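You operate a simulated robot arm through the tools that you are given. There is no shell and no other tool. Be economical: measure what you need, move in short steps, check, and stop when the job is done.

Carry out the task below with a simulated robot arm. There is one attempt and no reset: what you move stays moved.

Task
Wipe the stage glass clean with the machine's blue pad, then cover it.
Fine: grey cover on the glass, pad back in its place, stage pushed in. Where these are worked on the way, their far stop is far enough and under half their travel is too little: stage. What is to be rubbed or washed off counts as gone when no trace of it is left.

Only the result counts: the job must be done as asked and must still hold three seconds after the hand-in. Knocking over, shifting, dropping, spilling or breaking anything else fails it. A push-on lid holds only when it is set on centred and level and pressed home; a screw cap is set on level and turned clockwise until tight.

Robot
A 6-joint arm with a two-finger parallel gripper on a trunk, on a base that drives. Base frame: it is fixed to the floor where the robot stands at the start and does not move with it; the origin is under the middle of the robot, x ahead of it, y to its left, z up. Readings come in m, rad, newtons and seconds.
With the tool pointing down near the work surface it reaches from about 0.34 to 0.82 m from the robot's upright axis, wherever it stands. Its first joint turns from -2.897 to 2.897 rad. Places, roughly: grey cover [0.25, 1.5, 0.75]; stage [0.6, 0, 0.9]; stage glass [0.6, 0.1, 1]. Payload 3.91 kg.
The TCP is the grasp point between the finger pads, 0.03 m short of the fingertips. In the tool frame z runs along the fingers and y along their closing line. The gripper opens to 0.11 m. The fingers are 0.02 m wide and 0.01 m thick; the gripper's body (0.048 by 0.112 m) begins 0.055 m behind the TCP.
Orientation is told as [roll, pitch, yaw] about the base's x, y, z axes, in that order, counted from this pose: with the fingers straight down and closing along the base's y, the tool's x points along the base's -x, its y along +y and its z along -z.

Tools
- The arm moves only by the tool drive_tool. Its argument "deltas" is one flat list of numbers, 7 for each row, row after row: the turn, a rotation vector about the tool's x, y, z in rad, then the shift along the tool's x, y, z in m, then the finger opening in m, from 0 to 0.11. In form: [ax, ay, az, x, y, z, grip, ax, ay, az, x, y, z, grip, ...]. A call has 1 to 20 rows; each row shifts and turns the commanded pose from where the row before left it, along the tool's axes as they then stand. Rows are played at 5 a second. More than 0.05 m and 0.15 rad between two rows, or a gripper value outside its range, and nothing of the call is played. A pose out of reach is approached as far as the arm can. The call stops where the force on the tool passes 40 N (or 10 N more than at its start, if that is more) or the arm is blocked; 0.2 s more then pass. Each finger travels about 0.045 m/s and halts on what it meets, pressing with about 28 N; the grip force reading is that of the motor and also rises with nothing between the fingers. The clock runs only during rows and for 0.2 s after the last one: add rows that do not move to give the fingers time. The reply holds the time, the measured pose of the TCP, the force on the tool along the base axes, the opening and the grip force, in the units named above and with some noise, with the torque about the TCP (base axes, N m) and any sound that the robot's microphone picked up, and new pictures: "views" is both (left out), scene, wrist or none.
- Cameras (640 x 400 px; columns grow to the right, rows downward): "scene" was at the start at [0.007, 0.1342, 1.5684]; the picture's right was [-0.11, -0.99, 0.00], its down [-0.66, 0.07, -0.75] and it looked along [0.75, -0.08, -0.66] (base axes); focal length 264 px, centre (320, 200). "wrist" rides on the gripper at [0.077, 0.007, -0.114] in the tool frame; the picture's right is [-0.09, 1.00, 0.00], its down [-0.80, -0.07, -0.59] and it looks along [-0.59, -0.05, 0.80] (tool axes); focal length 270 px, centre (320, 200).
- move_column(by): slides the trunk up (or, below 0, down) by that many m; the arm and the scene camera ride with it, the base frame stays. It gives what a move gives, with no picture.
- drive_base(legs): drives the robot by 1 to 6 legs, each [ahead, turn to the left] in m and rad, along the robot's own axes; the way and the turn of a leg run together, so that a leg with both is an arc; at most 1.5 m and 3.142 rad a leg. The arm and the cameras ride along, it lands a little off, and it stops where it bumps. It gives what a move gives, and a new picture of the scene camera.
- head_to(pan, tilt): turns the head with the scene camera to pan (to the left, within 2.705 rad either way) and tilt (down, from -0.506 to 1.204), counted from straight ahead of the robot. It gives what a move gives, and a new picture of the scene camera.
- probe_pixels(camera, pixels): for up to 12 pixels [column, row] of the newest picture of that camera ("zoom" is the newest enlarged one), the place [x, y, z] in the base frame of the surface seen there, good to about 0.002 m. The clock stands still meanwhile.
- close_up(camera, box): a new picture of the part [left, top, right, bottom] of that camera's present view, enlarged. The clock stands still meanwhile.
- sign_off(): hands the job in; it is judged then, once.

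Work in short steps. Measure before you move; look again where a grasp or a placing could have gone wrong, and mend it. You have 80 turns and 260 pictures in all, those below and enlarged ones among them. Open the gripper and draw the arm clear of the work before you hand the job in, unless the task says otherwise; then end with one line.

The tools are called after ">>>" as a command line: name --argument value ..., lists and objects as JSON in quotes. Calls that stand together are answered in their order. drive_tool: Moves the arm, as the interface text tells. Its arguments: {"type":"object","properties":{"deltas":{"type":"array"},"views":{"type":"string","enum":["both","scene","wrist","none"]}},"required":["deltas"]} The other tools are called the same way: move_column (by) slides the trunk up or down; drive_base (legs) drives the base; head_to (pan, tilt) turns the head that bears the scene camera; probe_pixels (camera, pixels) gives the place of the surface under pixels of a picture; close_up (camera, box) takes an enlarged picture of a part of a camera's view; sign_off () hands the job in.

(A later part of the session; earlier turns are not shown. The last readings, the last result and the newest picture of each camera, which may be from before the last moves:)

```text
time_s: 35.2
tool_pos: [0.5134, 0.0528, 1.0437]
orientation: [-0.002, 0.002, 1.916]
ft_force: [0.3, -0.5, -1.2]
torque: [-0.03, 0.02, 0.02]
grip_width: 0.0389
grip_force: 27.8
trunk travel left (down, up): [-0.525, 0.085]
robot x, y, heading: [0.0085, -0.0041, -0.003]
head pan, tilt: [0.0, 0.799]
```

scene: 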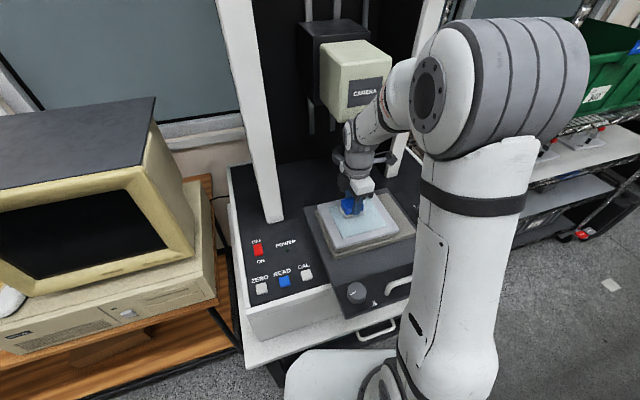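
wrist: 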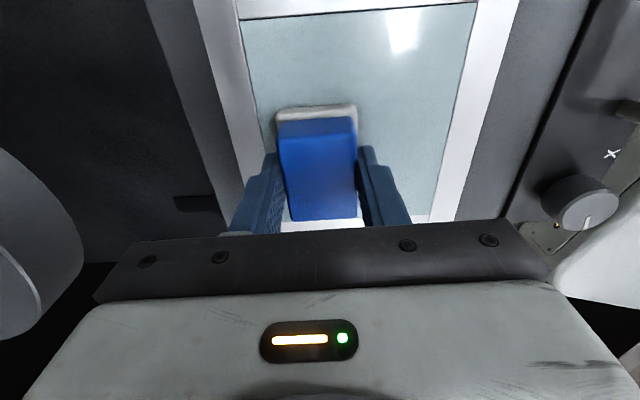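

Contact was lost on the last pass (force ≈0). I press 3 mm more and redo both back passes, then one pass forward.

>>> drive_tool --deltas '[0, 0, 0, 0, 0, 0.002, 0, 0, 0, 0, 0, 0, 0.001, 0, 0, 0, 0, 0.0175, 0, 0, 0, 0, 0, 0, 0.0175, 0, 0, 0, 0, 0, 0, 0.0175, 0, 0, 0, 0, 0, 0, 0.0175, 0, 0, 0, 0, 0, 0, 0, 0.014, 0, 0, 0, 0, 0, -0.0175, 0, 0, 0, 0, 0, 0, -0.0175, 0, 0, 0, 0, 0, 0, -0.0175, 0, 0, 0, 0, 0, 0, -0.0175, 0, 0, 0, 0, 0, 0, 0, 0, 0, 0]' --views "none"

>>> drive_tool --deltas '[0, 0, 0, 0, 0.014, 0, 0, 0, 0, 0, 0.0175, 0, 0, 0, 0, 0, 0, 0.0175, 0, 0, 0, 0, 0, 0, 0.0175, 0, 0, 0, 0, 0, 0, 0.0175, 0, 0, 0, 0, 0, 0, 0, 0.014, 0, 0, 0, 0, 0, -0.0175, 0, 0, 0, 0, 0, 0, -0.0175, 0, 0, 0, 0, 0, 0, -0.0175, 0, 0, 0, 0, 0, 0, -0.0175, 0, 0, 0, 0, 0, 0, 0, 0, 0, 0]'

```text
time_s: 37.9
tool_pos: [0.4996, 0.0475, 1.0415]
orientation: [-0.001, 0.001, 1.912]
ft_force: [2.1, -5.8, 19.3]
torque: [-0.23, -0.11, 0.01]
grip_width: 0.0389
grip_force: 28.3
trunk travel left (down, up): [-0.525, 0.085]
robot x, y, heading: [0.0014, -0.0065, 0.0]
head pan, tilt: [0.0, 0.799]
```

```text
time_s: 40.2
tool_pos: [0.4762, 0.0402, 1.0406]
orientation: [0.0, 0.002, 1.916]
ft_force: [-0.8, 1.1, 4.3]
torque: [-0.02, -0.04, 0.01]
grip_width: 0.039
grip_force: 28.0
trunk travel left (down, up): [-0.525, 0.085]
robot x, y, heading: [0.006, -0.0039, -0.002]
head pan, tilt: [0.0, 0.799]
```

scene: 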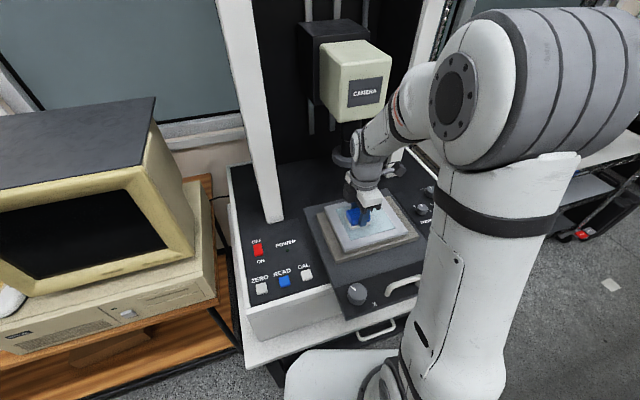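
wrist: 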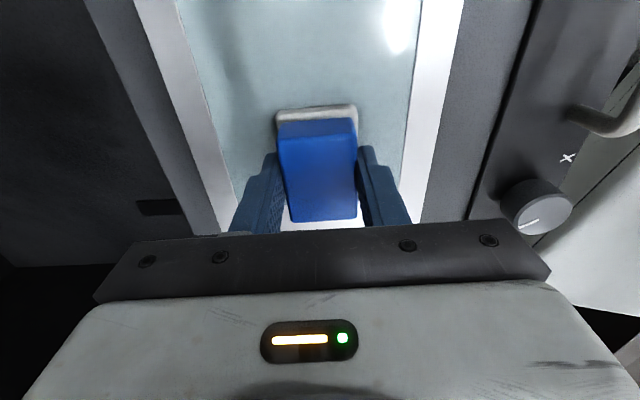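

I lift the pad, draw it aside to the right, and inspect the glass.

>>> drive_tool --deltas '[0, 0, 0, 0, 0, -0.035, 0, 0, 0, 0, 0.045, 0, 0, 0, 0, 0, 0, 0.045, 0, 0, 0, 0, 0, 0, 0.045, 0, 0, 0, 0, 0, 0, 0.045, 0, 0, 0]'

>>> close_up --camera "scene" --box '[310, 180, 430, 255]'

```text
time_s: 41.5
tool_pos: [0.5385, -0.1317, 1.0741]
orientation: [0.001, -0.001, 1.915]
ft_force: [0.1, 0.3, -0.8]
torque: [0.04, 0.0, -0.03]
grip_width: 0.0391
grip_force: 27.7
trunk travel left (down, up): [-0.525, 0.085]
robot x, y, heading: [0.0104, -0.005, 0.001]
head pan, tilt: [0.0, 0.799]
```

scene: 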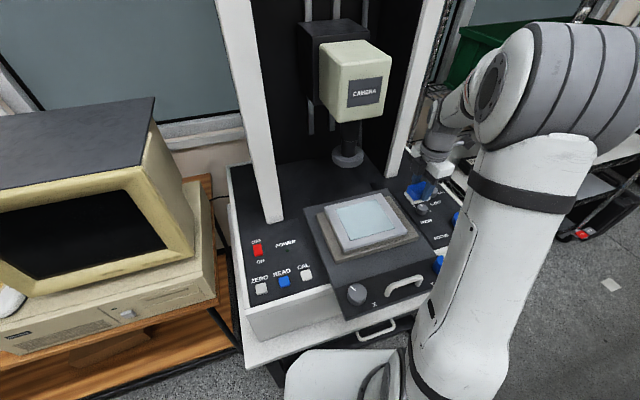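
wrist: 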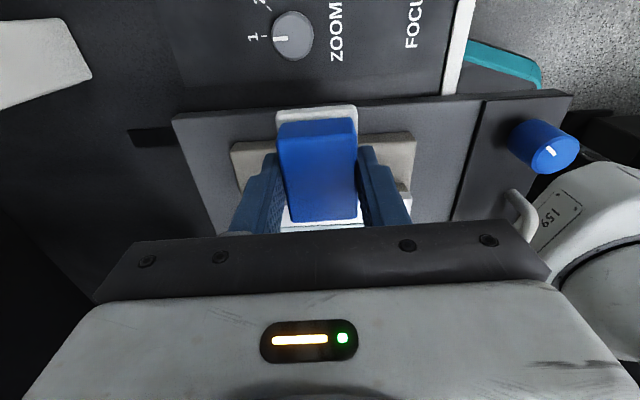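

```text
5.33 times, centred on (370, 218) of scene
```

zoom: 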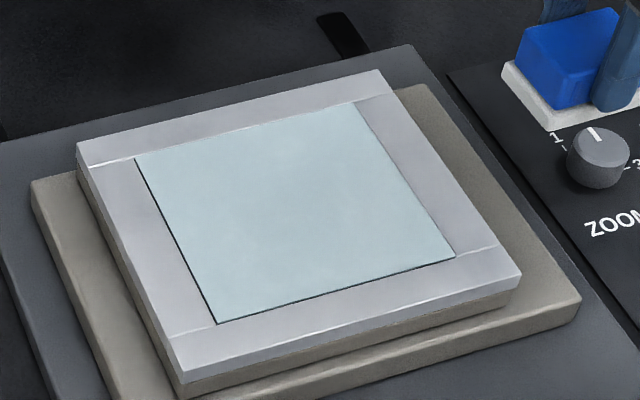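

The glass looks clean. I enlarge it more to rule out faint traces, and measure the frame while at it.

>>> close_up --camera "scene" --box '[332, 196, 400, 242]'

>>> probe_pixels --camera "zoom" --pixels '[[60, 60], [410, 30], [515, 250], [160, 340], [320, 170]]'

>>> probe_pixels --camera "scene" --pixels '[[326, 209], [381, 194], [406, 232], [345, 249], [325, 207], [408, 233]]'

```text
8.70 times, centred on (366, 219) of scene
```

zoom: 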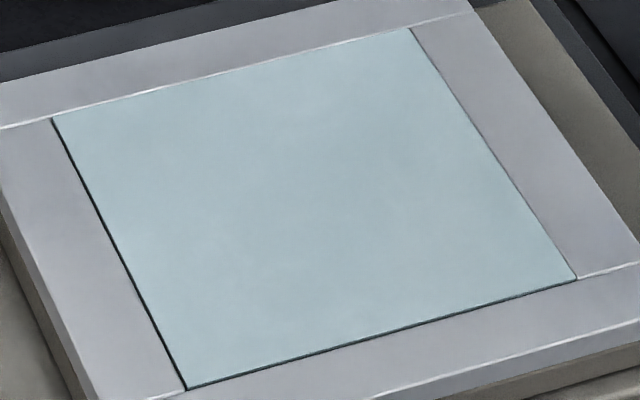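

```text
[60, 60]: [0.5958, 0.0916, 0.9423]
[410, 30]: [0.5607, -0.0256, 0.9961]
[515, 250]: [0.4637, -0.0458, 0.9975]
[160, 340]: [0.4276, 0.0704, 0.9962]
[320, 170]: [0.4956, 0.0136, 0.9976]
```

```text
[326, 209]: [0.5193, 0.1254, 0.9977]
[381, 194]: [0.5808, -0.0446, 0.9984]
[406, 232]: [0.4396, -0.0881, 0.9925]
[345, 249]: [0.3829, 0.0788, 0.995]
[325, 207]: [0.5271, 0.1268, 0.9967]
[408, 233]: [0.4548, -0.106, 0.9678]
```

No trace left. Now I bring the pad back over its place (TCP 0.7325,-0.1937) and lower to z≈0.99.

>>> drive_tool --deltas '[0, 0, 0, 0.0413, 0, 0, 0, 0, 0, 0, 0.0413, 0, 0, 0, 0, 0, 0, 0.0413, 0, 0, 0, 0, 0, 0, 0, -0.0404, 0, 0, 0, 0, 0, 0, -0.0404, 0, 0, 0, 0, 0, 0, -0.0404, 0, 0, 0, 0, 0, 0, -0.0405, 0, 0, 0, 0, 0, 0, 0, 0.04, 0, 0, 0, 0, 0, 0, 0.044, 0, 0, 0, 0, 0, 0, 0, 0]' --views "wrist"

>>> close_up --camera "wrist" --box '[180, 40, 460, 240]'

```text
time_s: 43.6
tool_pos: [0.7305, -0.1923, 0.9919]
orientation: [-0.001, 0.001, 1.915]
ft_force: [0.4, 0.3, -0.3]
torque: [0.04, -0.01, -0.02]
grip_width: 0.0388
grip_force: 28.1
trunk travel left (down, up): [-0.525, 0.085]
robot x, y, heading: [0.0048, -0.0061, -0.0]
head pan, tilt: [0.0, 0.799]
```

wrist: 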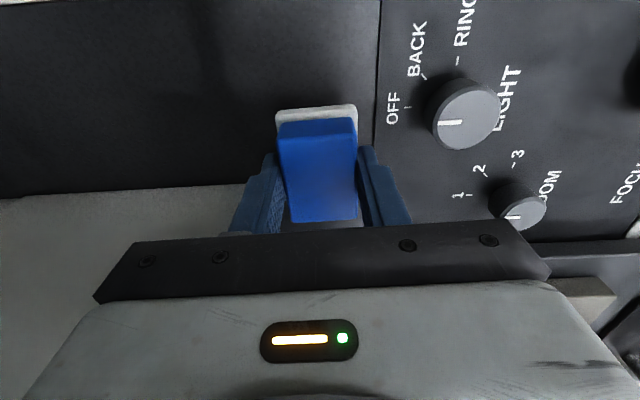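

```text
2.00 times, centred on (320, 140) of wrist
```

zoom: 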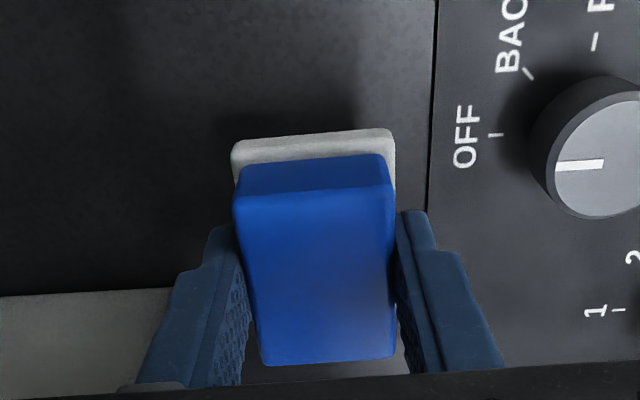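

Place is clear. I correct by 2 mm and set the pad down at TCP ≈0.966.

>>> drive_tool --deltas '[0, 0, 0, 0.0021, -0.0016, 0.012, 0, 0, 0, 0, 0, 0, 0.009, 0, 0, 0, 0, 0, 0, 0.003, 0, 0, 0, 0, 0, 0, 0.002, 0, 0, 0, 0, 0, 0, 0, 0]' --views "none"

```text
time_s: 44.9
tool_pos: [0.7307, -0.1946, 0.9647]
orientation: [0.0, 0.002, 1.917]
ft_force: [-0.1, 0.4, -0.3]
torque: [-0.01, 0.03, 0.03]
grip_width: 0.0391
grip_force: 27.3
trunk travel left (down, up): [-0.525, 0.085]
robot x, y, heading: [0.0046, -0.0052, -0.0]
head pan, tilt: [0.0, 0.799]
```

No contact yet; I go down 1 mm at a time.

>>> drive_tool --deltas '[0, 0, 0, 0, 0, 0.001, 0, 0, 0, 0, 0, 0, 0.001, 0, 0, 0, 0, 0, 0, 0, 0]' --views "none"

```text
time_s: 45.6
tool_pos: [0.7306, -0.1946, 0.9631]
orientation: [0.0, 0.002, 1.914]
ft_force: [0.1, 0.1, -0.2]
torque: [-0.03, 0.02, 0.0]
grip_width: 0.0392
grip_force: 27.5
trunk travel left (down, up): [-0.525, 0.085]
robot x, y, heading: [0.0044, -0.0054, 0.0]
head pan, tilt: [0.0, 0.799]
```

>>> drive_tool --deltas '[0, 0, 0, -0.0005, -0.0015, 0.001, 0, 0, 0, 0, 0, 0, 0.001, 0, 0, 0, 0, 0, 0, 0, 0]' --views "none"

```text
time_s: 46.5
tool_pos: [0.7325, -0.1936, 0.9625]
orientation: [-0.002, 0.002, 1.915]
ft_force: [0.0, 0.8, 7.9]
torque: [0.04, 0.07, -0.02]
grip_width: 0.0391
grip_force: 27.8
trunk travel left (down, up): [-0.525, 0.085]
robot x, y, heading: [0.007, -0.0065, 0.001]
head pan, tilt: [0.0, 0.799]
```

Seated (8 N). I release, rise straight up and look at it.

>>> drive_tool --deltas '[0, 0, 0, 0, 0, -0.001, 0.045, 0, 0, 0, 0, 0, 0, 0.06, 0, 0, 0, 0, 0, 0, 0.07, 0, 0, 0, 0, 0, 0, 0.07, 0, 0, 0, 0, 0, -0.03, 0.07, 0, 0, 0, 0, 0, -0.04, 0.07, 0, 0, 0, 0, 0, -0.04, 0.07]'

>>> close_up --camera "wrist" --box '[180, 40, 460, 240]'

>>> probe_pixels --camera "zoom" --pixels '[[275, 120], [280, 150]]'

```text
time_s: 48.0
tool_pos: [0.7336, -0.1937, 1.0717]
orientation: [-0.001, 0.001, 1.914]
ft_force: [0.3, 0.0, 0.1]
torque: [0.05, 0.0, -0.01]
grip_width: 0.07
grip_force: 0.1
trunk travel left (down, up): [-0.525, 0.085]
robot x, y, heading: [0.0039, -0.0037, 0.005]
head pan, tilt: [0.0, 0.799]
```

scene: 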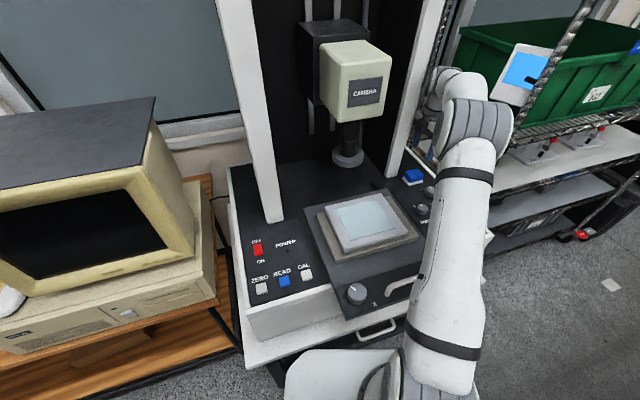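
wrist: 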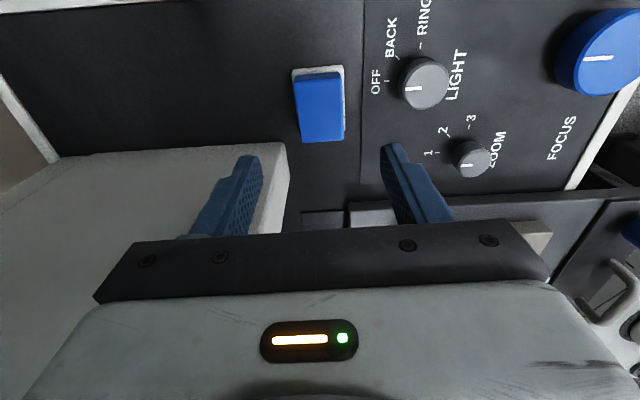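

```text
2.00 times, centred on (320, 140) of wrist
```

zoom: 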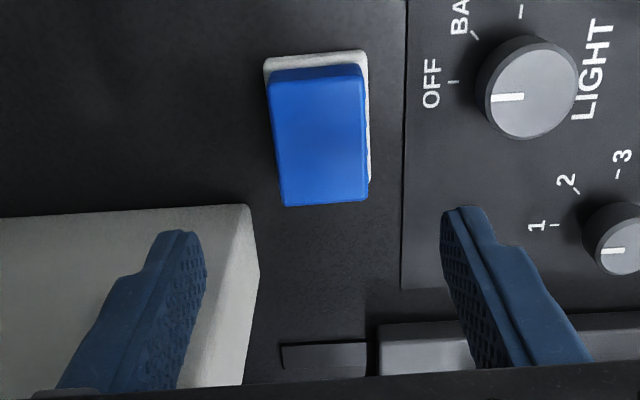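

```text
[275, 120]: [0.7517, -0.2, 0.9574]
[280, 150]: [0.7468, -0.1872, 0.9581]
```

Pad is back in place, same height. I retract up and toward the front, from where the wrist camera can see the stage glass for measuring.

>>> drive_tool --deltas '[0, 0, 0, 0, 0.033, -0.033, 0.07, 0, 0, 0, 0, 0.033, -0.033, 0.07, 0, 0, 0, 0, 0.033, -0.033, 0.07, 0, 0, 0, 0, 0.033, -0.033, 0.07, 0, 0, 0, 0, 0.033, -0.033, 0.07, 0, 0, 0, -0.033, 0, -0.033, 0.07, 0, 0, 0, -0.045, 0, 0, 0.11, 0, 0, 0, -0.045, 0, 0, 0.11]'

>>> close_up --camera "wrist" --box '[130, 40, 510, 240]'

```text
time_s: 49.9
tool_pos: [0.5352, -0.1308, 1.2728]
orientation: [-0.001, 0.002, 1.915]
ft_force: [-0.1, -0.2, 0.4]
torque: [-0.01, -0.01, 0.01]
grip_width: 0.1101
grip_force: 0.0
trunk travel left (down, up): [-0.525, 0.085]
robot x, y, heading: [0.0046, -0.006, 0.002]
head pan, tilt: [0.0, 0.799]
```

scene: 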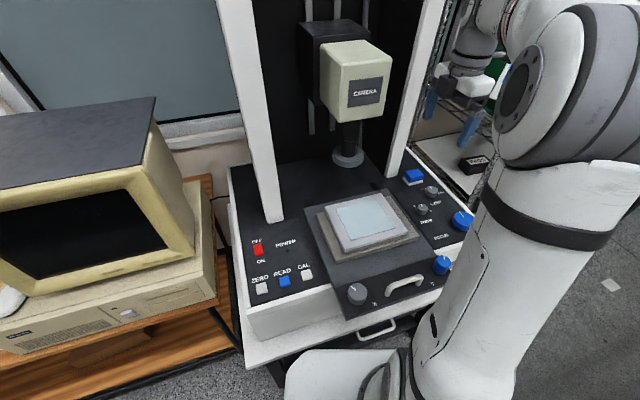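
wrist: 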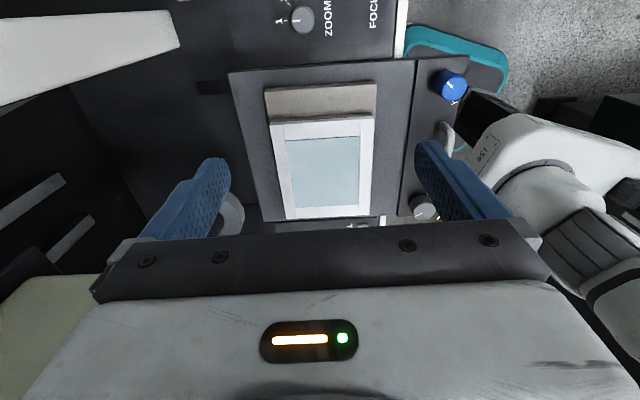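

```text
1.68 times, centred on (320, 140) of wrist
```

zoom: 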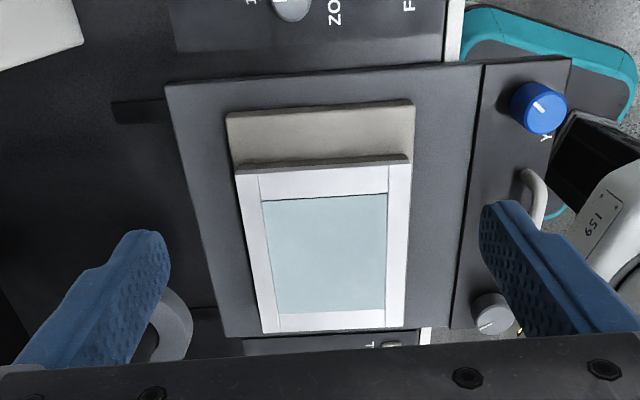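

I probe corners of the frame and glass.

>>> probe_pixels --camera "zoom" --pixels '[[264, 203], [386, 196], [383, 306], [281, 311], [241, 176], [406, 167], [400, 324], [265, 329], [325, 255], [320, 130], [200, 150]]'

>>> probe_pixels --camera "scene" --pixels '[[338, 209], [378, 197], [399, 229], [353, 241], [366, 218], [326, 208], [382, 192], [407, 230], [345, 250]]'

```text
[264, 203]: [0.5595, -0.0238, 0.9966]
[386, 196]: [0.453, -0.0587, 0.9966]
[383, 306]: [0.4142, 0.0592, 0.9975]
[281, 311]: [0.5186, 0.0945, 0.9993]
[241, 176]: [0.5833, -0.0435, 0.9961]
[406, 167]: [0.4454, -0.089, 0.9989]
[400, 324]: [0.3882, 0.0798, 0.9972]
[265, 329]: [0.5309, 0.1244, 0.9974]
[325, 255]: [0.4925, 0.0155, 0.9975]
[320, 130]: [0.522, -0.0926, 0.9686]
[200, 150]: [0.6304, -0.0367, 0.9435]
```

```text
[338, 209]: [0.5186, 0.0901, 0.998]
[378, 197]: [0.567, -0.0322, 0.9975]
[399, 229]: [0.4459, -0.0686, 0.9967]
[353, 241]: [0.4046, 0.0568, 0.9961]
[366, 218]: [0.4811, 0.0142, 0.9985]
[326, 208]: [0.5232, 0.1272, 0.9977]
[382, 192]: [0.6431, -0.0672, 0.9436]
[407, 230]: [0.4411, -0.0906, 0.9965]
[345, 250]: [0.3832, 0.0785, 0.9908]
```

Glass centre ≈(0.4865,0.018), yaw ≈0.325. Now for the cover: I back up and look left to check the floor and desk clearance.

>>> drive_base --legs '[[-0.4, 0]]'

>>> head_to --pan 1.5 --tilt 0.7

>>> close_up --camera "scene" --box '[340, 100, 540, 225]'

>>> probe_pixels --camera "scene" --pixels '[[320, 390], [320, 300], [320, 200], [200, 250], [160, 300], [180, 200], [400, 300], [420, 250], [320, 120], [440, 320], [100, 200]]'

```text
time_s: 52.3
tool_pos: [0.1996, -0.1578, 1.2359]
orientation: [-0.14, -0.082, 1.869]
ft_force: [-4.4, 0.8, 3.0]
torque: [-0.16, -0.34, -0.09]
grip_width: 0.11
grip_force: 0.1
trunk travel left (down, up): [-0.525, 0.085]
robot x, y, heading: [-0.3752, -0.0046, -0.001]
head pan, tilt: [0.0, 0.799]
stopped in leg 1: the robot was blocked; the commanded pose is now the measured one
```

scene: 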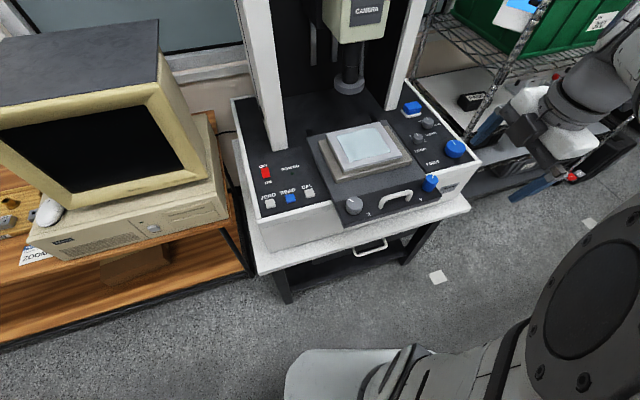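

```text
time_s: 53.9
tool_pos: [0.221, -0.1606, 1.2241]
orientation: [-0.119, -0.092, 1.868]
ft_force: [0.0, 1.7, -1.2]
torque: [-0.03, 0.02, 0.03]
grip_width: 0.1101
grip_force: 0.1
trunk travel left (down, up): [-0.525, 0.085]
robot x, y, heading: [-0.3788, -0.0073, 0.005]
head pan, tilt: [1.499, 0.7]
```

scene: 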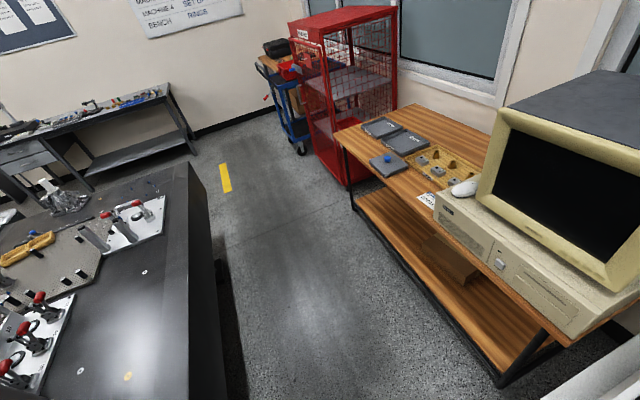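

```text
3.20 times, centred on (440, 162) of scene
```

zoom: 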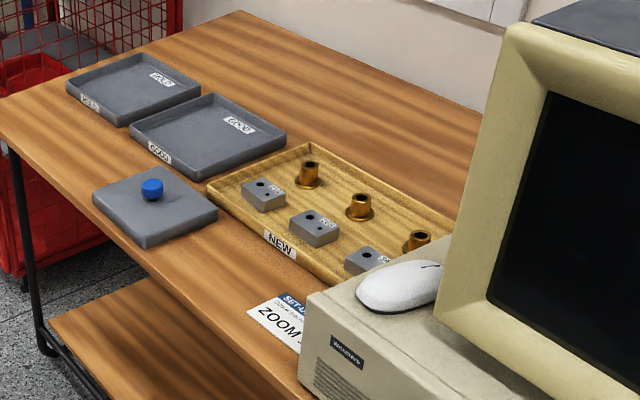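

```text
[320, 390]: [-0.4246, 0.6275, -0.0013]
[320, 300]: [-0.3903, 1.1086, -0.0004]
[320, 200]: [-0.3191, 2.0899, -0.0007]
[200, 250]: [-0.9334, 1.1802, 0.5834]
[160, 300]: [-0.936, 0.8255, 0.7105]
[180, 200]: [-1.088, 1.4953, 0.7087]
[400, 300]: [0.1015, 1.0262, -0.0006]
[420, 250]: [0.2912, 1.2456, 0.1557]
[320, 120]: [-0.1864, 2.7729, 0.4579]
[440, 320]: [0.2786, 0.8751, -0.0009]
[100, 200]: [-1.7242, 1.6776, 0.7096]
```

The drive stopped 2.5 cm short and the arm was deflected, so something touched. I look right and behind to see what.

>>> head_to --pan -1.3 --tilt 0.6

>>> head_to --pan -2.6 --tilt 0.6

>>> head_to --pan 2.5 --tilt 0.7

```text
time_s: 56.4
tool_pos: [0.2233, -0.1603, 1.2227]
orientation: [-0.116, -0.092, 1.868]
ft_force: [-0.2, -0.2, 0.5]
torque: [-0.01, 0.01, 0.01]
grip_width: 0.1099
grip_force: 0.0
trunk travel left (down, up): [-0.525, 0.085]
robot x, y, heading: [-0.3783, -0.0074, 0.003]
head pan, tilt: [-1.3, 0.6]
```

scene: 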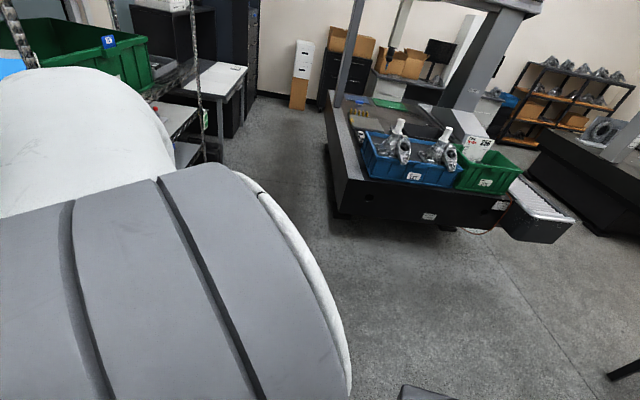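

```text
time_s: 57.8
tool_pos: [0.2219, -0.1615, 1.2222]
orientation: [-0.117, -0.092, 1.871]
ft_force: [-0.4, 0.9, -0.2]
torque: [-0.01, -0.02, 0.03]
grip_width: 0.1101
grip_force: 0.0
trunk travel left (down, up): [-0.525, 0.085]
robot x, y, heading: [-0.3765, -0.0045, 0.003]
head pan, tilt: [-2.601, 0.6]
```

scene: 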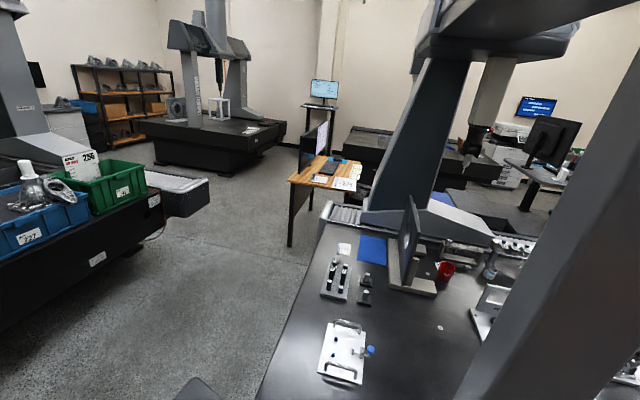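

```text
time_s: 61.8
tool_pos: [0.2237, -0.1612, 1.2226]
orientation: [-0.118, -0.093, 1.868]
ft_force: [0.8, -0.8, -0.4]
torque: [0.04, 0.01, -0.03]
grip_width: 0.1101
grip_force: 0.1
trunk travel left (down, up): [-0.525, 0.085]
robot x, y, heading: [-0.3776, -0.0063, 0.008]
head pan, tilt: [2.499, 0.7]
```

scene: 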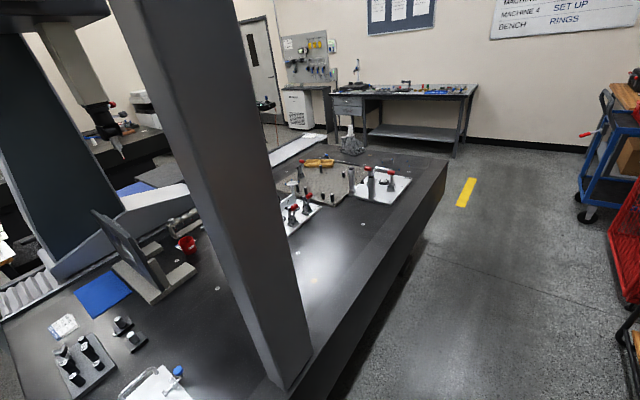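

A large measuring machine with an upright stands right behind; the robot touched it. I measure how close it is, then go forward a bit.

>>> probe_pixels --camera "scene" --pixels '[[230, 200], [290, 370], [200, 50], [310, 345], [380, 240], [440, 165], [390, 290], [150, 100]]'

>>> drive_base --legs '[[0.12, 0]]'

```text
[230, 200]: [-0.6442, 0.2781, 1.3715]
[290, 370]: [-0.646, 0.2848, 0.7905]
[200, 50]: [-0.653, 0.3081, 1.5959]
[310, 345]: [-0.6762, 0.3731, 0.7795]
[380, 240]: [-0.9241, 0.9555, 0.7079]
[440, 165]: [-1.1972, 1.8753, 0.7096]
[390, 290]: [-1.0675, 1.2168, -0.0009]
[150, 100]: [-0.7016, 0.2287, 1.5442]
```

```text
time_s: 62.6
tool_pos: [0.0737, -0.0897, 1.2107]
orientation: [-0.268, -0.488, 1.895]
ft_force: [-1.2, 1.1, 0.0]
torque: [-0.06, -0.05, -0.05]
grip_width: 0.11
grip_force: 0.2
trunk travel left (down, up): [-0.525, 0.085]
robot x, y, heading: [-0.3628, -0.0074, -0.008]
head pan, tilt: [2.499, 0.7]
stopped in leg 1: the robot was blocked; the commanded pose is now the measured one
```

scene: 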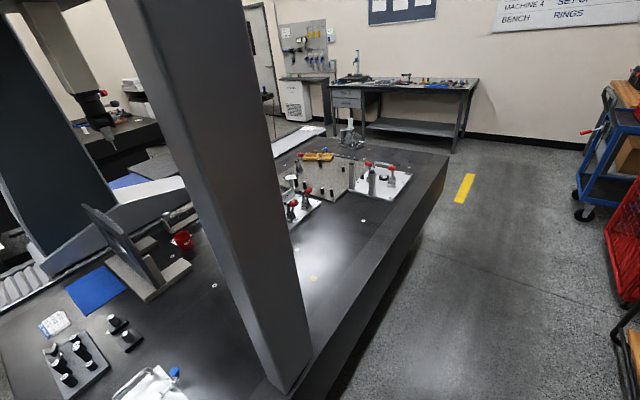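

Forward is blocked as well: the gripper is being pushed (orientation changed). I must see what it touches before moving further.

>>> head_to --pan -0.3 --tilt 0.6

>>> drive_tool --deltas '[0, 0, 0, 0, 0, 0, 0.11]' --views "wrist"

```text
time_s: 65.0
tool_pos: [0.081, -0.095, 1.2107]
orientation: [-0.26, -0.48, 1.884]
ft_force: [0.0, 0.3, -0.2]
torque: [0.01, 0.02, 0.0]
grip_width: 0.1101
grip_force: 0.0
trunk travel left (down, up): [-0.525, 0.085]
robot x, y, heading: [-0.3682, -0.0046, -0.008]
head pan, tilt: [-0.3, 0.6]
```

scene: 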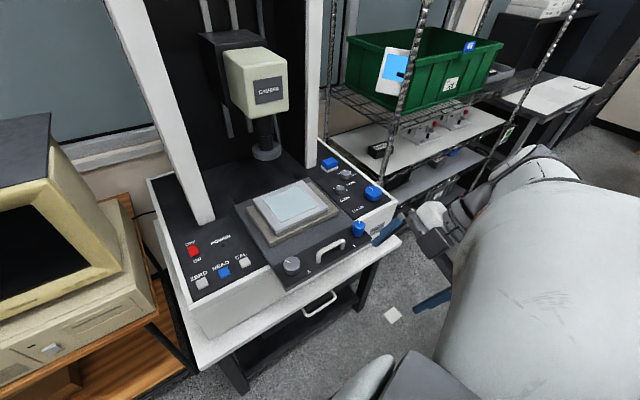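

```text
time_s: 65.4
tool_pos: [0.0029, -0.0617, 1.1791]
orientation: [-0.203, -0.738, 1.902]
ft_force: [-0.5, 0.1, 0.2]
torque: [0.01, -0.05, -0.01]
grip_width: 0.1097
grip_force: 0.0
trunk travel left (down, up): [-0.525, 0.085]
robot x, y, heading: [-0.3614, -0.0032, -0.009]
head pan, tilt: [-0.3, 0.6]
stopped in row 1: the arm was blocked; the commanded pose is now the measured one
```

wrist: 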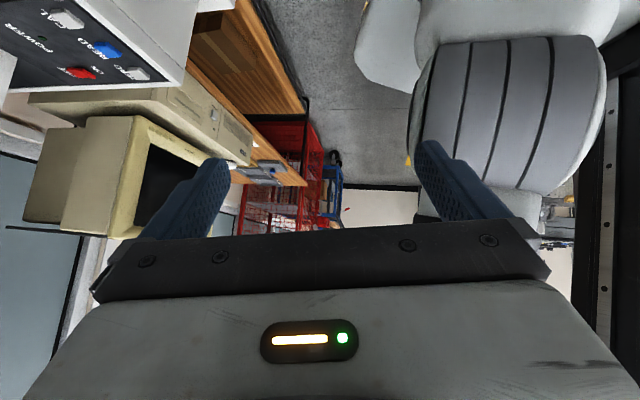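

The arm drifts as though something presses on it. I look at the arm itself from several head angles before any further motion.

>>> head_to --pan -0.9 --tilt 0.3

>>> head_to --pan -2.0 --tilt 0.4

>>> head_to --pan 2.6 --tilt -0.1

>>> head_to --pan -2.7 --tilt 1.1

```text
time_s: 66.4
tool_pos: [0.0009, -0.0802, 1.1893]
orientation: [-0.209, -0.664, 1.785]
ft_force: [0.0, 0.3, -0.1]
torque: [-0.02, 0.02, 0.02]
grip_width: 0.1102
grip_force: 0.0
trunk travel left (down, up): [-0.525, 0.085]
robot x, y, heading: [-0.3637, -0.0034, -0.005]
head pan, tilt: [-0.901, 0.3]
```

scene: 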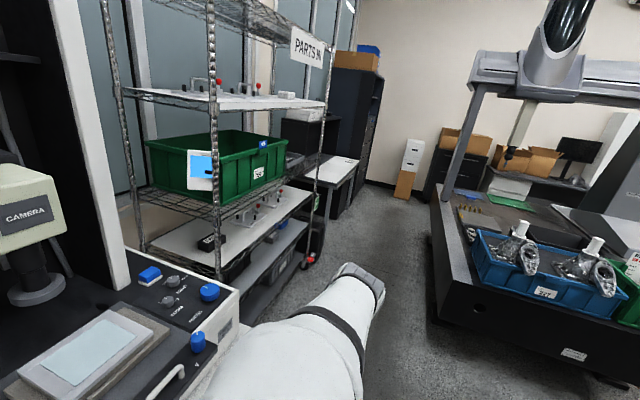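

```text
time_s: 67.7
tool_pos: [0.0029, -0.0798, 1.1887]
orientation: [-0.206, -0.66, 1.783]
ft_force: [-0.7, 0.1, 0.6]
torque: [-0.03, -0.02, -0.01]
grip_width: 0.1101
grip_force: 0.1
trunk travel left (down, up): [-0.525, 0.085]
robot x, y, heading: [-0.3673, -0.0055, -0.01]
head pan, tilt: [-2.0, 0.4]
```

scene: 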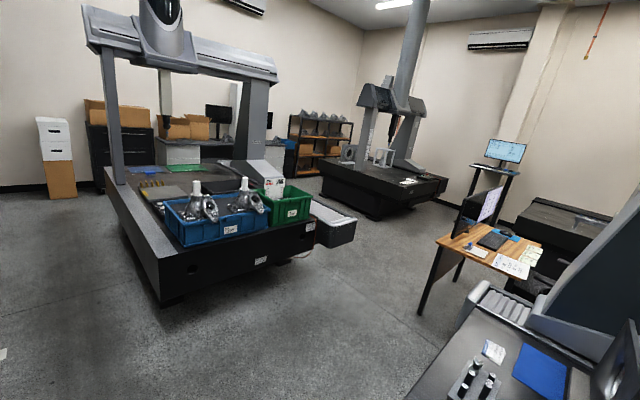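

```text
time_s: 71.4
tool_pos: [0.005, -0.0786, 1.1902]
orientation: [-0.204, -0.648, 1.78]
ft_force: [0.3, -0.8, -0.1]
torque: [0.01, -0.01, -0.02]
grip_width: 0.1102
grip_force: 0.1
trunk travel left (down, up): [-0.525, 0.085]
robot x, y, heading: [-0.3657, -0.0032, -0.005]
head pan, tilt: [2.601, -0.099]
```

scene: 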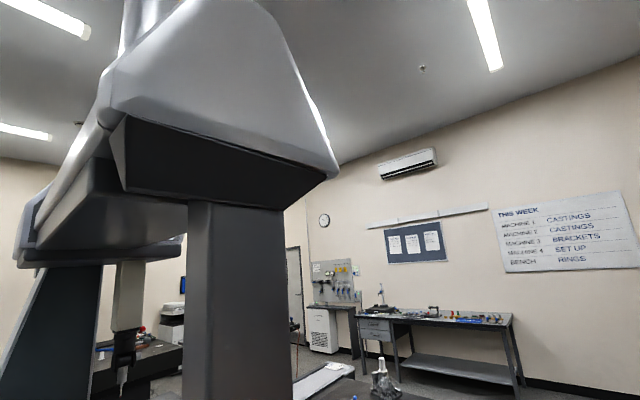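

```text
time_s: 75.5
tool_pos: [0.0038, -0.078, 1.1919]
orientation: [-0.206, -0.635, 1.784]
ft_force: [-0.1, 0.2, -0.5]
torque: [-0.03, -0.01, 0.01]
grip_width: 0.1098
grip_force: 0.1
trunk travel left (down, up): [-0.525, 0.085]
robot x, y, heading: [-0.3649, -0.0012, -0.008]
head pan, tilt: [-2.7, 1.1]
```

scene: 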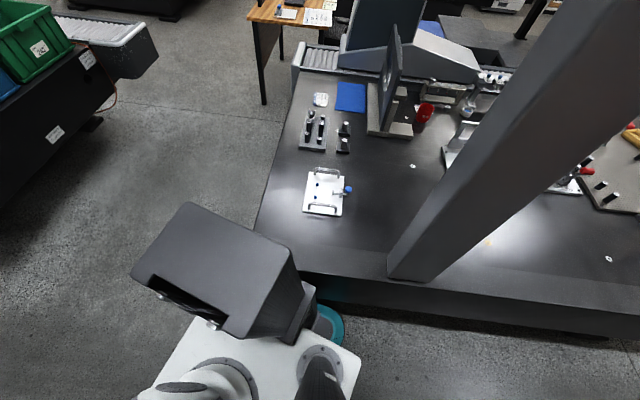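

Behind, the base's rear box touches the big bench. I look at the arm's present shape from the front before freeing it.

>>> head_to --pan -0.2 --tilt 1.0

>>> head_to --pan -1.3 --tilt 1.1

```text
time_s: 77.8
tool_pos: [0.0037, -0.0777, 1.1911]
orientation: [-0.206, -0.63, 1.786]
ft_force: [-0.6, 0.7, 0.2]
torque: [0.02, -0.02, -0.01]
grip_width: 0.1099
grip_force: 0.0
trunk travel left (down, up): [-0.525, 0.085]
robot x, y, heading: [-0.369, -0.0035, -0.004]
head pan, tilt: [-0.201, 1.0]
```

scene: 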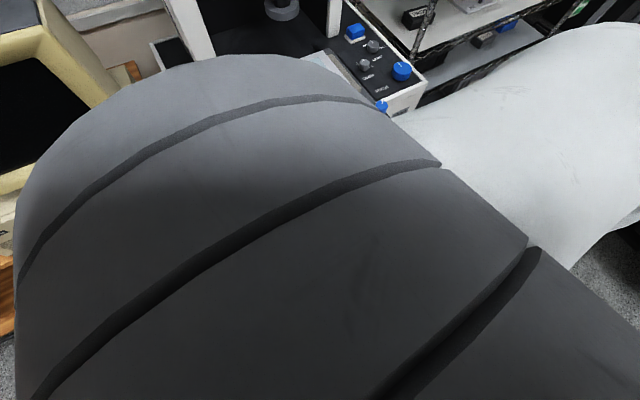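

```text
time_s: 79.1
tool_pos: [0.0042, -0.0776, 1.1921]
orientation: [-0.207, -0.625, 1.787]
ft_force: [0.0, -0.2, 1.0]
torque: [0.02, 0.02, 0.02]
grip_width: 0.1101
grip_force: 0.0
trunk travel left (down, up): [-0.525, 0.085]
robot x, y, heading: [-0.3699, -0.0001, 0.001]
head pan, tilt: [-1.3, 1.1]
```

scene: 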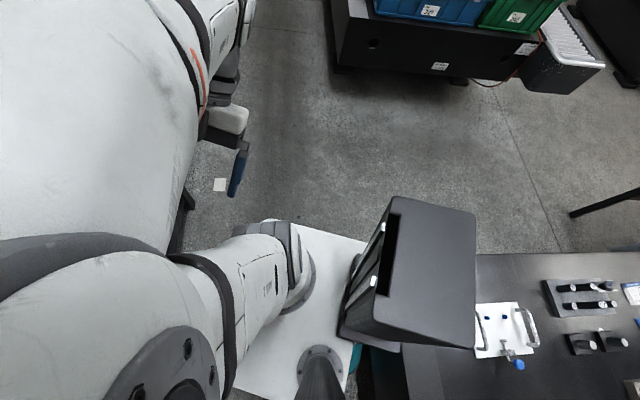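

The elbow has swung close to the head mast. I gently move the hand outward (tool −y ≈ base +x) in small steps and see whether it runs freely.

>>> drive_tool --deltas '[0, 0, 0, 0, -0.02, 0, 0.11, 0, 0, 0, 0, -0.02, 0, 0.11, 0, 0, 0, 0, -0.02, 0, 0.11]' --views "scene"

```text
time_s: 79.4
tool_pos: [-0.0617, -0.0221, 1.1958]
orientation: [-0.089, -0.657, 1.687]
ft_force: [-19.0, -74.8, 40.6]
torque: [-1.07, 3.02, 5.37]
grip_width: 0.1101
grip_force: 0.5
trunk travel left (down, up): [-0.525, 0.085]
robot x, y, heading: [-0.3606, -0.0032, -0.005]
head pan, tilt: [-1.3, 1.1]
stopped in row 1: the arm was blocked; the commanded pose is now the measured one
```

scene: 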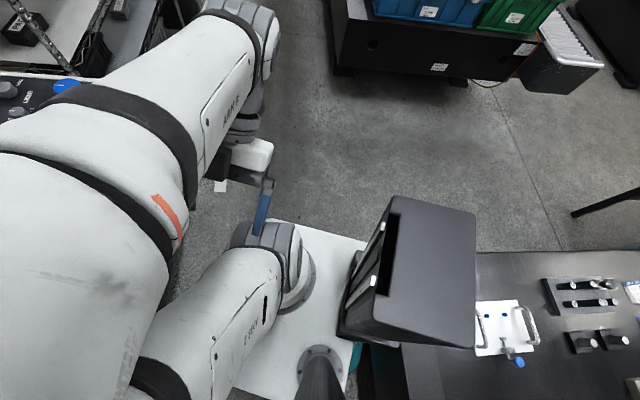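

The finger now touches the arm's own shoulder (75 N). I back off along −tool z a little and observe how the arm responds.

>>> drive_tool --deltas '[0, 0, 0, 0.003, 0, -0.01, 0.11]' --views "scene"

```text
time_s: 79.8
tool_pos: [-0.0975, -0.0106, 1.1944]
orientation: [0.053, -0.513, 1.504]
ft_force: [51.4, -233.6, 110.8]
torque: [-2.16, 1.79, 5.26]
grip_width: 0.0424
grip_force: 0.1
trunk travel left (down, up): [-0.525, 0.085]
robot x, y, heading: [-0.3598, -0.0042, -0.003]
head pan, tilt: [-1.3, 1.1]
stopped in row 1: the arm was blocked; the commanded pose is now the measured one
```

scene: 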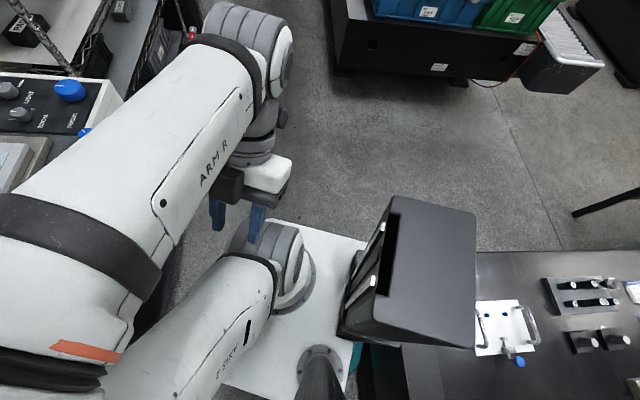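

The arm keeps folding inward whichever way it is commanded. I test with a small column move whether it also drifts without arm commands.

>>> move_column --by 0.03

```text
time_s: 80.1
tool_pos: [-0.1313, 0.001, 1.2151]
orientation: [0.244, -0.525, 1.278]
ft_force: [-68.6, -281.0, 150.7]
torque: [-3.61, -0.02, -0.89]
grip_width: 0.0198
grip_force: 0.1
trunk travel left (down, up): [-0.528, 0.082]
robot x, y, heading: [-0.362, -0.007, -0.005]
head pan, tilt: [-1.3, 1.1]
stopped: the arm was blocked; the commanded pose is now the measured one
```

It folds again, now pressing the finger against its own shoulder. I command a larger step away along the contact force with a yaw turn, to find a posture the arm accepts.

>>> drive_tool --deltas '[0, 0, 0.1, 0.021, 0.006, -0.033, 0.0]' --views "both"

```text
time_s: 80.4
tool_pos: [-0.163, -0.0135, 1.2196]
orientation: [0.403, -0.561, 1.067]
ft_force: [-0.2, -0.2, -0.8]
torque: [0.05, 0.05, -0.02]
grip_width: 0.0001
grip_force: 8.0
out of reach, approached as far as the arm can: row 1
trunk travel left (down, up): [-0.528, 0.082]
robot x, y, heading: [-0.3558, 0.0016, -0.009]
head pan, tilt: [-1.3, 1.1]
stopped in row 1: the arm was blocked; the commanded pose is now the measured one
```

scene: 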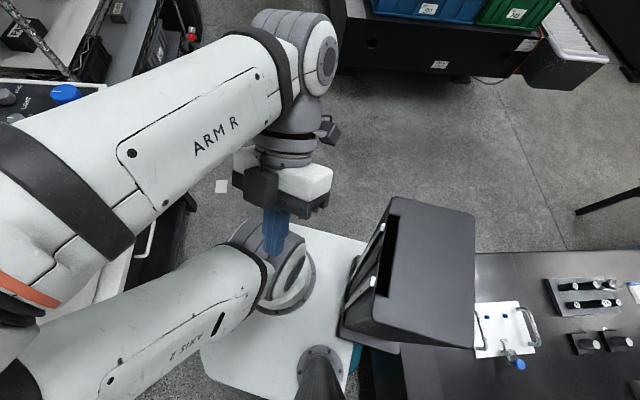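
wrist: 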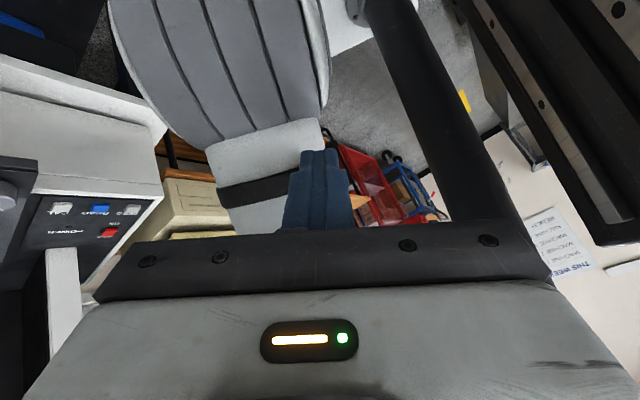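

Contact is gone now. I send one idle row to see whether the arm is at rest or still turning.

>>> drive_tool --deltas '[0, 0, 0, 0, 0, 0, 0.0]' --views "scene"

```text
time_s: 80.7
tool_pos: [-0.2219, -0.052, 1.2168]
orientation: [0.537, -0.505, 0.921]
ft_force: [-0.5, -3.7, -0.1]
torque: [0.18, -0.06, -0.05]
grip_width: 0.0003
grip_force: 28.1
trunk travel left (down, up): [-0.528, 0.082]
robot x, y, heading: [-0.3527, -0.0075, -0.007]
head pan, tilt: [-1.3, 1.1]
stopped in row 1: the arm was blocked; the commanded pose is now the measured one
```

scene: 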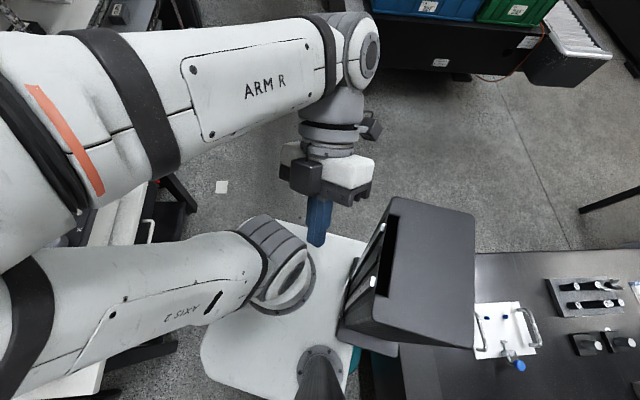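

It is still turning with no contact. Before letting it go on, I measure the height of the rear box, which is in the hand's way.

>>> probe_pixels --camera "scene" --pixels '[[430, 230], [390, 230], [450, 320], [350, 335], [318, 240], [275, 260], [100, 330], [60, 220], [360, 60], [320, 365], [270, 350]]'

>>> close_up --camera "scene" --box '[180, 150, 500, 400]'

```text
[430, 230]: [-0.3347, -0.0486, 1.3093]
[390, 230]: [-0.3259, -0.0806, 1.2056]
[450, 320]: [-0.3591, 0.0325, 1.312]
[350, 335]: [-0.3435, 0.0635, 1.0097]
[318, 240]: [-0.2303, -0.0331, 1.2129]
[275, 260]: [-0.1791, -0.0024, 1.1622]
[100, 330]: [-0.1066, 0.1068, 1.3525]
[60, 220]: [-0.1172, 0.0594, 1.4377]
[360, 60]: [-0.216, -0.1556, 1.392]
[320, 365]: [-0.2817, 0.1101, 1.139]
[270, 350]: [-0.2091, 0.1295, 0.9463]
```

```text
1.60 times, centred on (340, 275) of scene
```

zoom: 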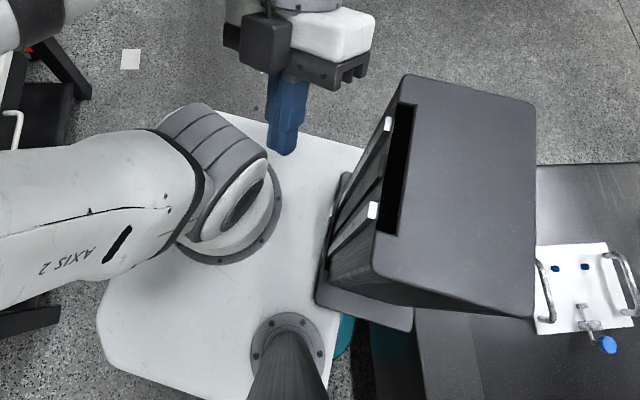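

The box is the robot's own trunk column, and the hand is folding toward it. I command a step back along −tool z (up and to the right, away from it) and watch.

>>> drive_tool --deltas '[0, 0, 0, 0, 0, -0.045, 0.0]' --views "scene"

```text
time_s: 81.1
tool_pos: [-0.2894, -0.0948, 1.2285]
orientation: [0.617, -0.42, 0.873]
ft_force: [-1.3, -3.9, -0.5]
torque: [0.27, -0.12, -0.15]
grip_width: 0.0
grip_force: 28.1
out of reach, approached as far as the arm can: row 1
trunk travel left (down, up): [-0.528, 0.082]
robot x, y, heading: [-0.3529, -0.0037, -0.011]
head pan, tilt: [-1.3, 1.1]
stopped in row 1: the arm was blocked; the commanded pose is now the measured one
```

scene: 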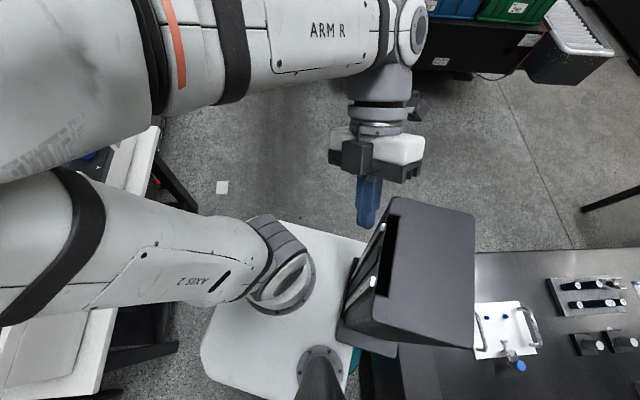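

The whole arm keeps turning in one consistent way (hand passing back-right). I continue with steps along −tool z (base +x, −y, up), away from the column, until it settles.

>>> drive_tool --deltas '[0, 0, 0, 0, 0, -0.049, 0.0]' --views "none"

>>> drive_tool --deltas '[0, 0, 0, 0, 0, -0.049, 0.0]' --views "scene"

```text
time_s: 81.4
tool_pos: [-0.3651, -0.1408, 1.2392]
orientation: [0.691, -0.369, 0.868]
ft_force: [-3.0, -3.6, 1.4]
torque: [0.15, -0.22, -0.3]
grip_width: 0.0
grip_force: 27.7
trunk travel left (down, up): [-0.528, 0.082]
robot x, y, heading: [-0.3523, -0.0043, -0.008]
head pan, tilt: [-1.3, 1.1]
stopped in row 1: the arm was blocked; the commanded pose is now the measured one
```

```text
time_s: 81.7
tool_pos: [-0.4487, -0.1811, 1.2443]
orientation: [0.746, -0.299, 0.869]
ft_force: [-6.1, -1.5, 1.5]
torque: [-0.06, -0.43, -0.34]
grip_width: 0.0001
grip_force: 28.0
out of reach, approached as far as the arm can: row 1
trunk travel left (down, up): [-0.528, 0.082]
robot x, y, heading: [-0.3459, -0.004, -0.012]
head pan, tilt: [-1.3, 1.1]
stopped in row 1: the arm was blocked; the commanded pose is now the measured one
```

scene: 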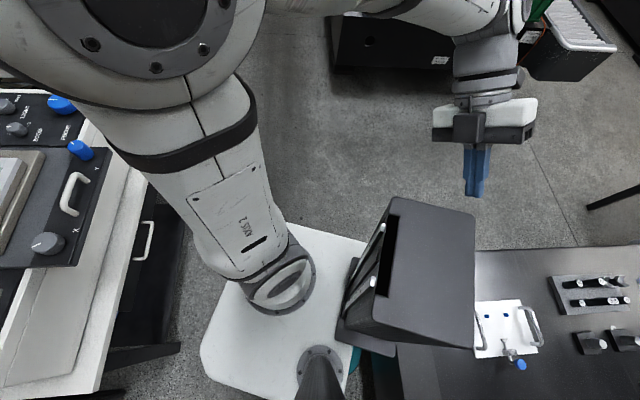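

The hand has passed the column; it's clear of everything at z≈1.24. I continue with idle commands.

>>> drive_tool --deltas '[0, 0, 0, 0, 0, -0.03, 0.0]' --views "none"

>>> drive_tool --deltas '[0, 0, 0, 0, 0, -0.03, 0.0]' --views "scene"

```text
time_s: 82.1
tool_pos: [-0.5349, -0.2071, 1.2315]
orientation: [0.744, -0.221, 0.869]
ft_force: [-5.4, -0.2, 0.8]
torque: [-0.02, -0.4, -0.32]
grip_width: 0.0
grip_force: 28.5
out of reach, approached as far as the arm can: row 1
trunk travel left (down, up): [-0.528, 0.082]
robot x, y, heading: [-0.3476, -0.0048, -0.007]
head pan, tilt: [-1.3, 1.1]
stopped in row 1: the arm was blocked; the commanded pose is now the measured one
```

```text
time_s: 82.4
tool_pos: [-0.6295, -0.2084, 1.2041]
orientation: [0.724, -0.151, 0.855]
ft_force: [-2.8, -2.5, -2.1]
torque: [0.27, -0.08, -0.17]
grip_width: 0.0005
grip_force: 27.9
out of reach, approached as far as the arm can: row 1
trunk travel left (down, up): [-0.528, 0.082]
robot x, y, heading: [-0.3442, -0.002, -0.013]
head pan, tilt: [-1.3, 1.1]
stopped in row 1: the arm was blocked; the commanded pose is now the measured one
```

scene: 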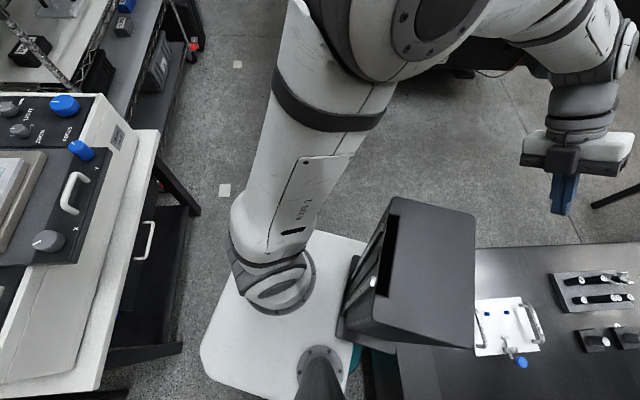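

The arm is now in a sound posture with the elbow to the right. I send a pure idle row to see if it has settled.

>>> drive_tool --deltas '[0, 0, 0, 0, 0, 0, 0.0]' --views "scene"

```text
time_s: 82.7
tool_pos: [-0.7151, -0.1773, 1.1711]
orientation: [0.687, -0.111, 0.761]
ft_force: [-5.0, 0.7, -0.4]
torque: [0.06, -0.24, -0.18]
grip_width: 0.0
grip_force: 27.8
trunk travel left (down, up): [-0.528, 0.082]
robot x, y, heading: [-0.3381, -0.0042, -0.017]
head pan, tilt: [-1.3, 1.1]
stopped in row 1: the arm was blocked; the commanded pose is now the measured one
```

scene: 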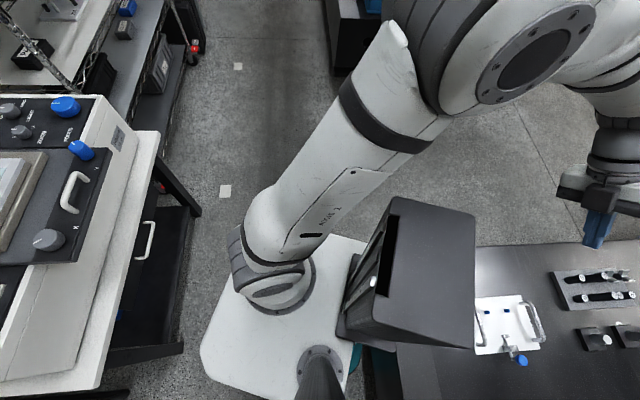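

The base has crept off the bench by ~4 cm. I try driving forward, away from the bench, now that the hand is behind.

>>> drive_base --legs '[[0.2, 0]]'

```text
time_s: 83.5
tool_pos: [-0.8202, -0.1883, 1.1906]
orientation: [0.667, 0.037, 0.698]
ft_force: [-2.7, -0.8, 0.4]
torque: [-0.01, -0.1, -0.05]
grip_width: 0.0
grip_force: 28.2
trunk travel left (down, up): [-0.528, 0.082]
robot x, y, heading: [-0.3234, 0.0014, -0.02]
head pan, tilt: [-1.3, 1.1]
stopped in leg 1: the robot was blocked; the commanded pose is now the measured one
```

scene: 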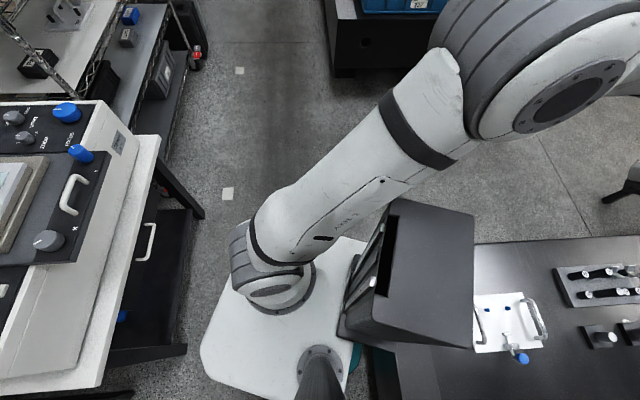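

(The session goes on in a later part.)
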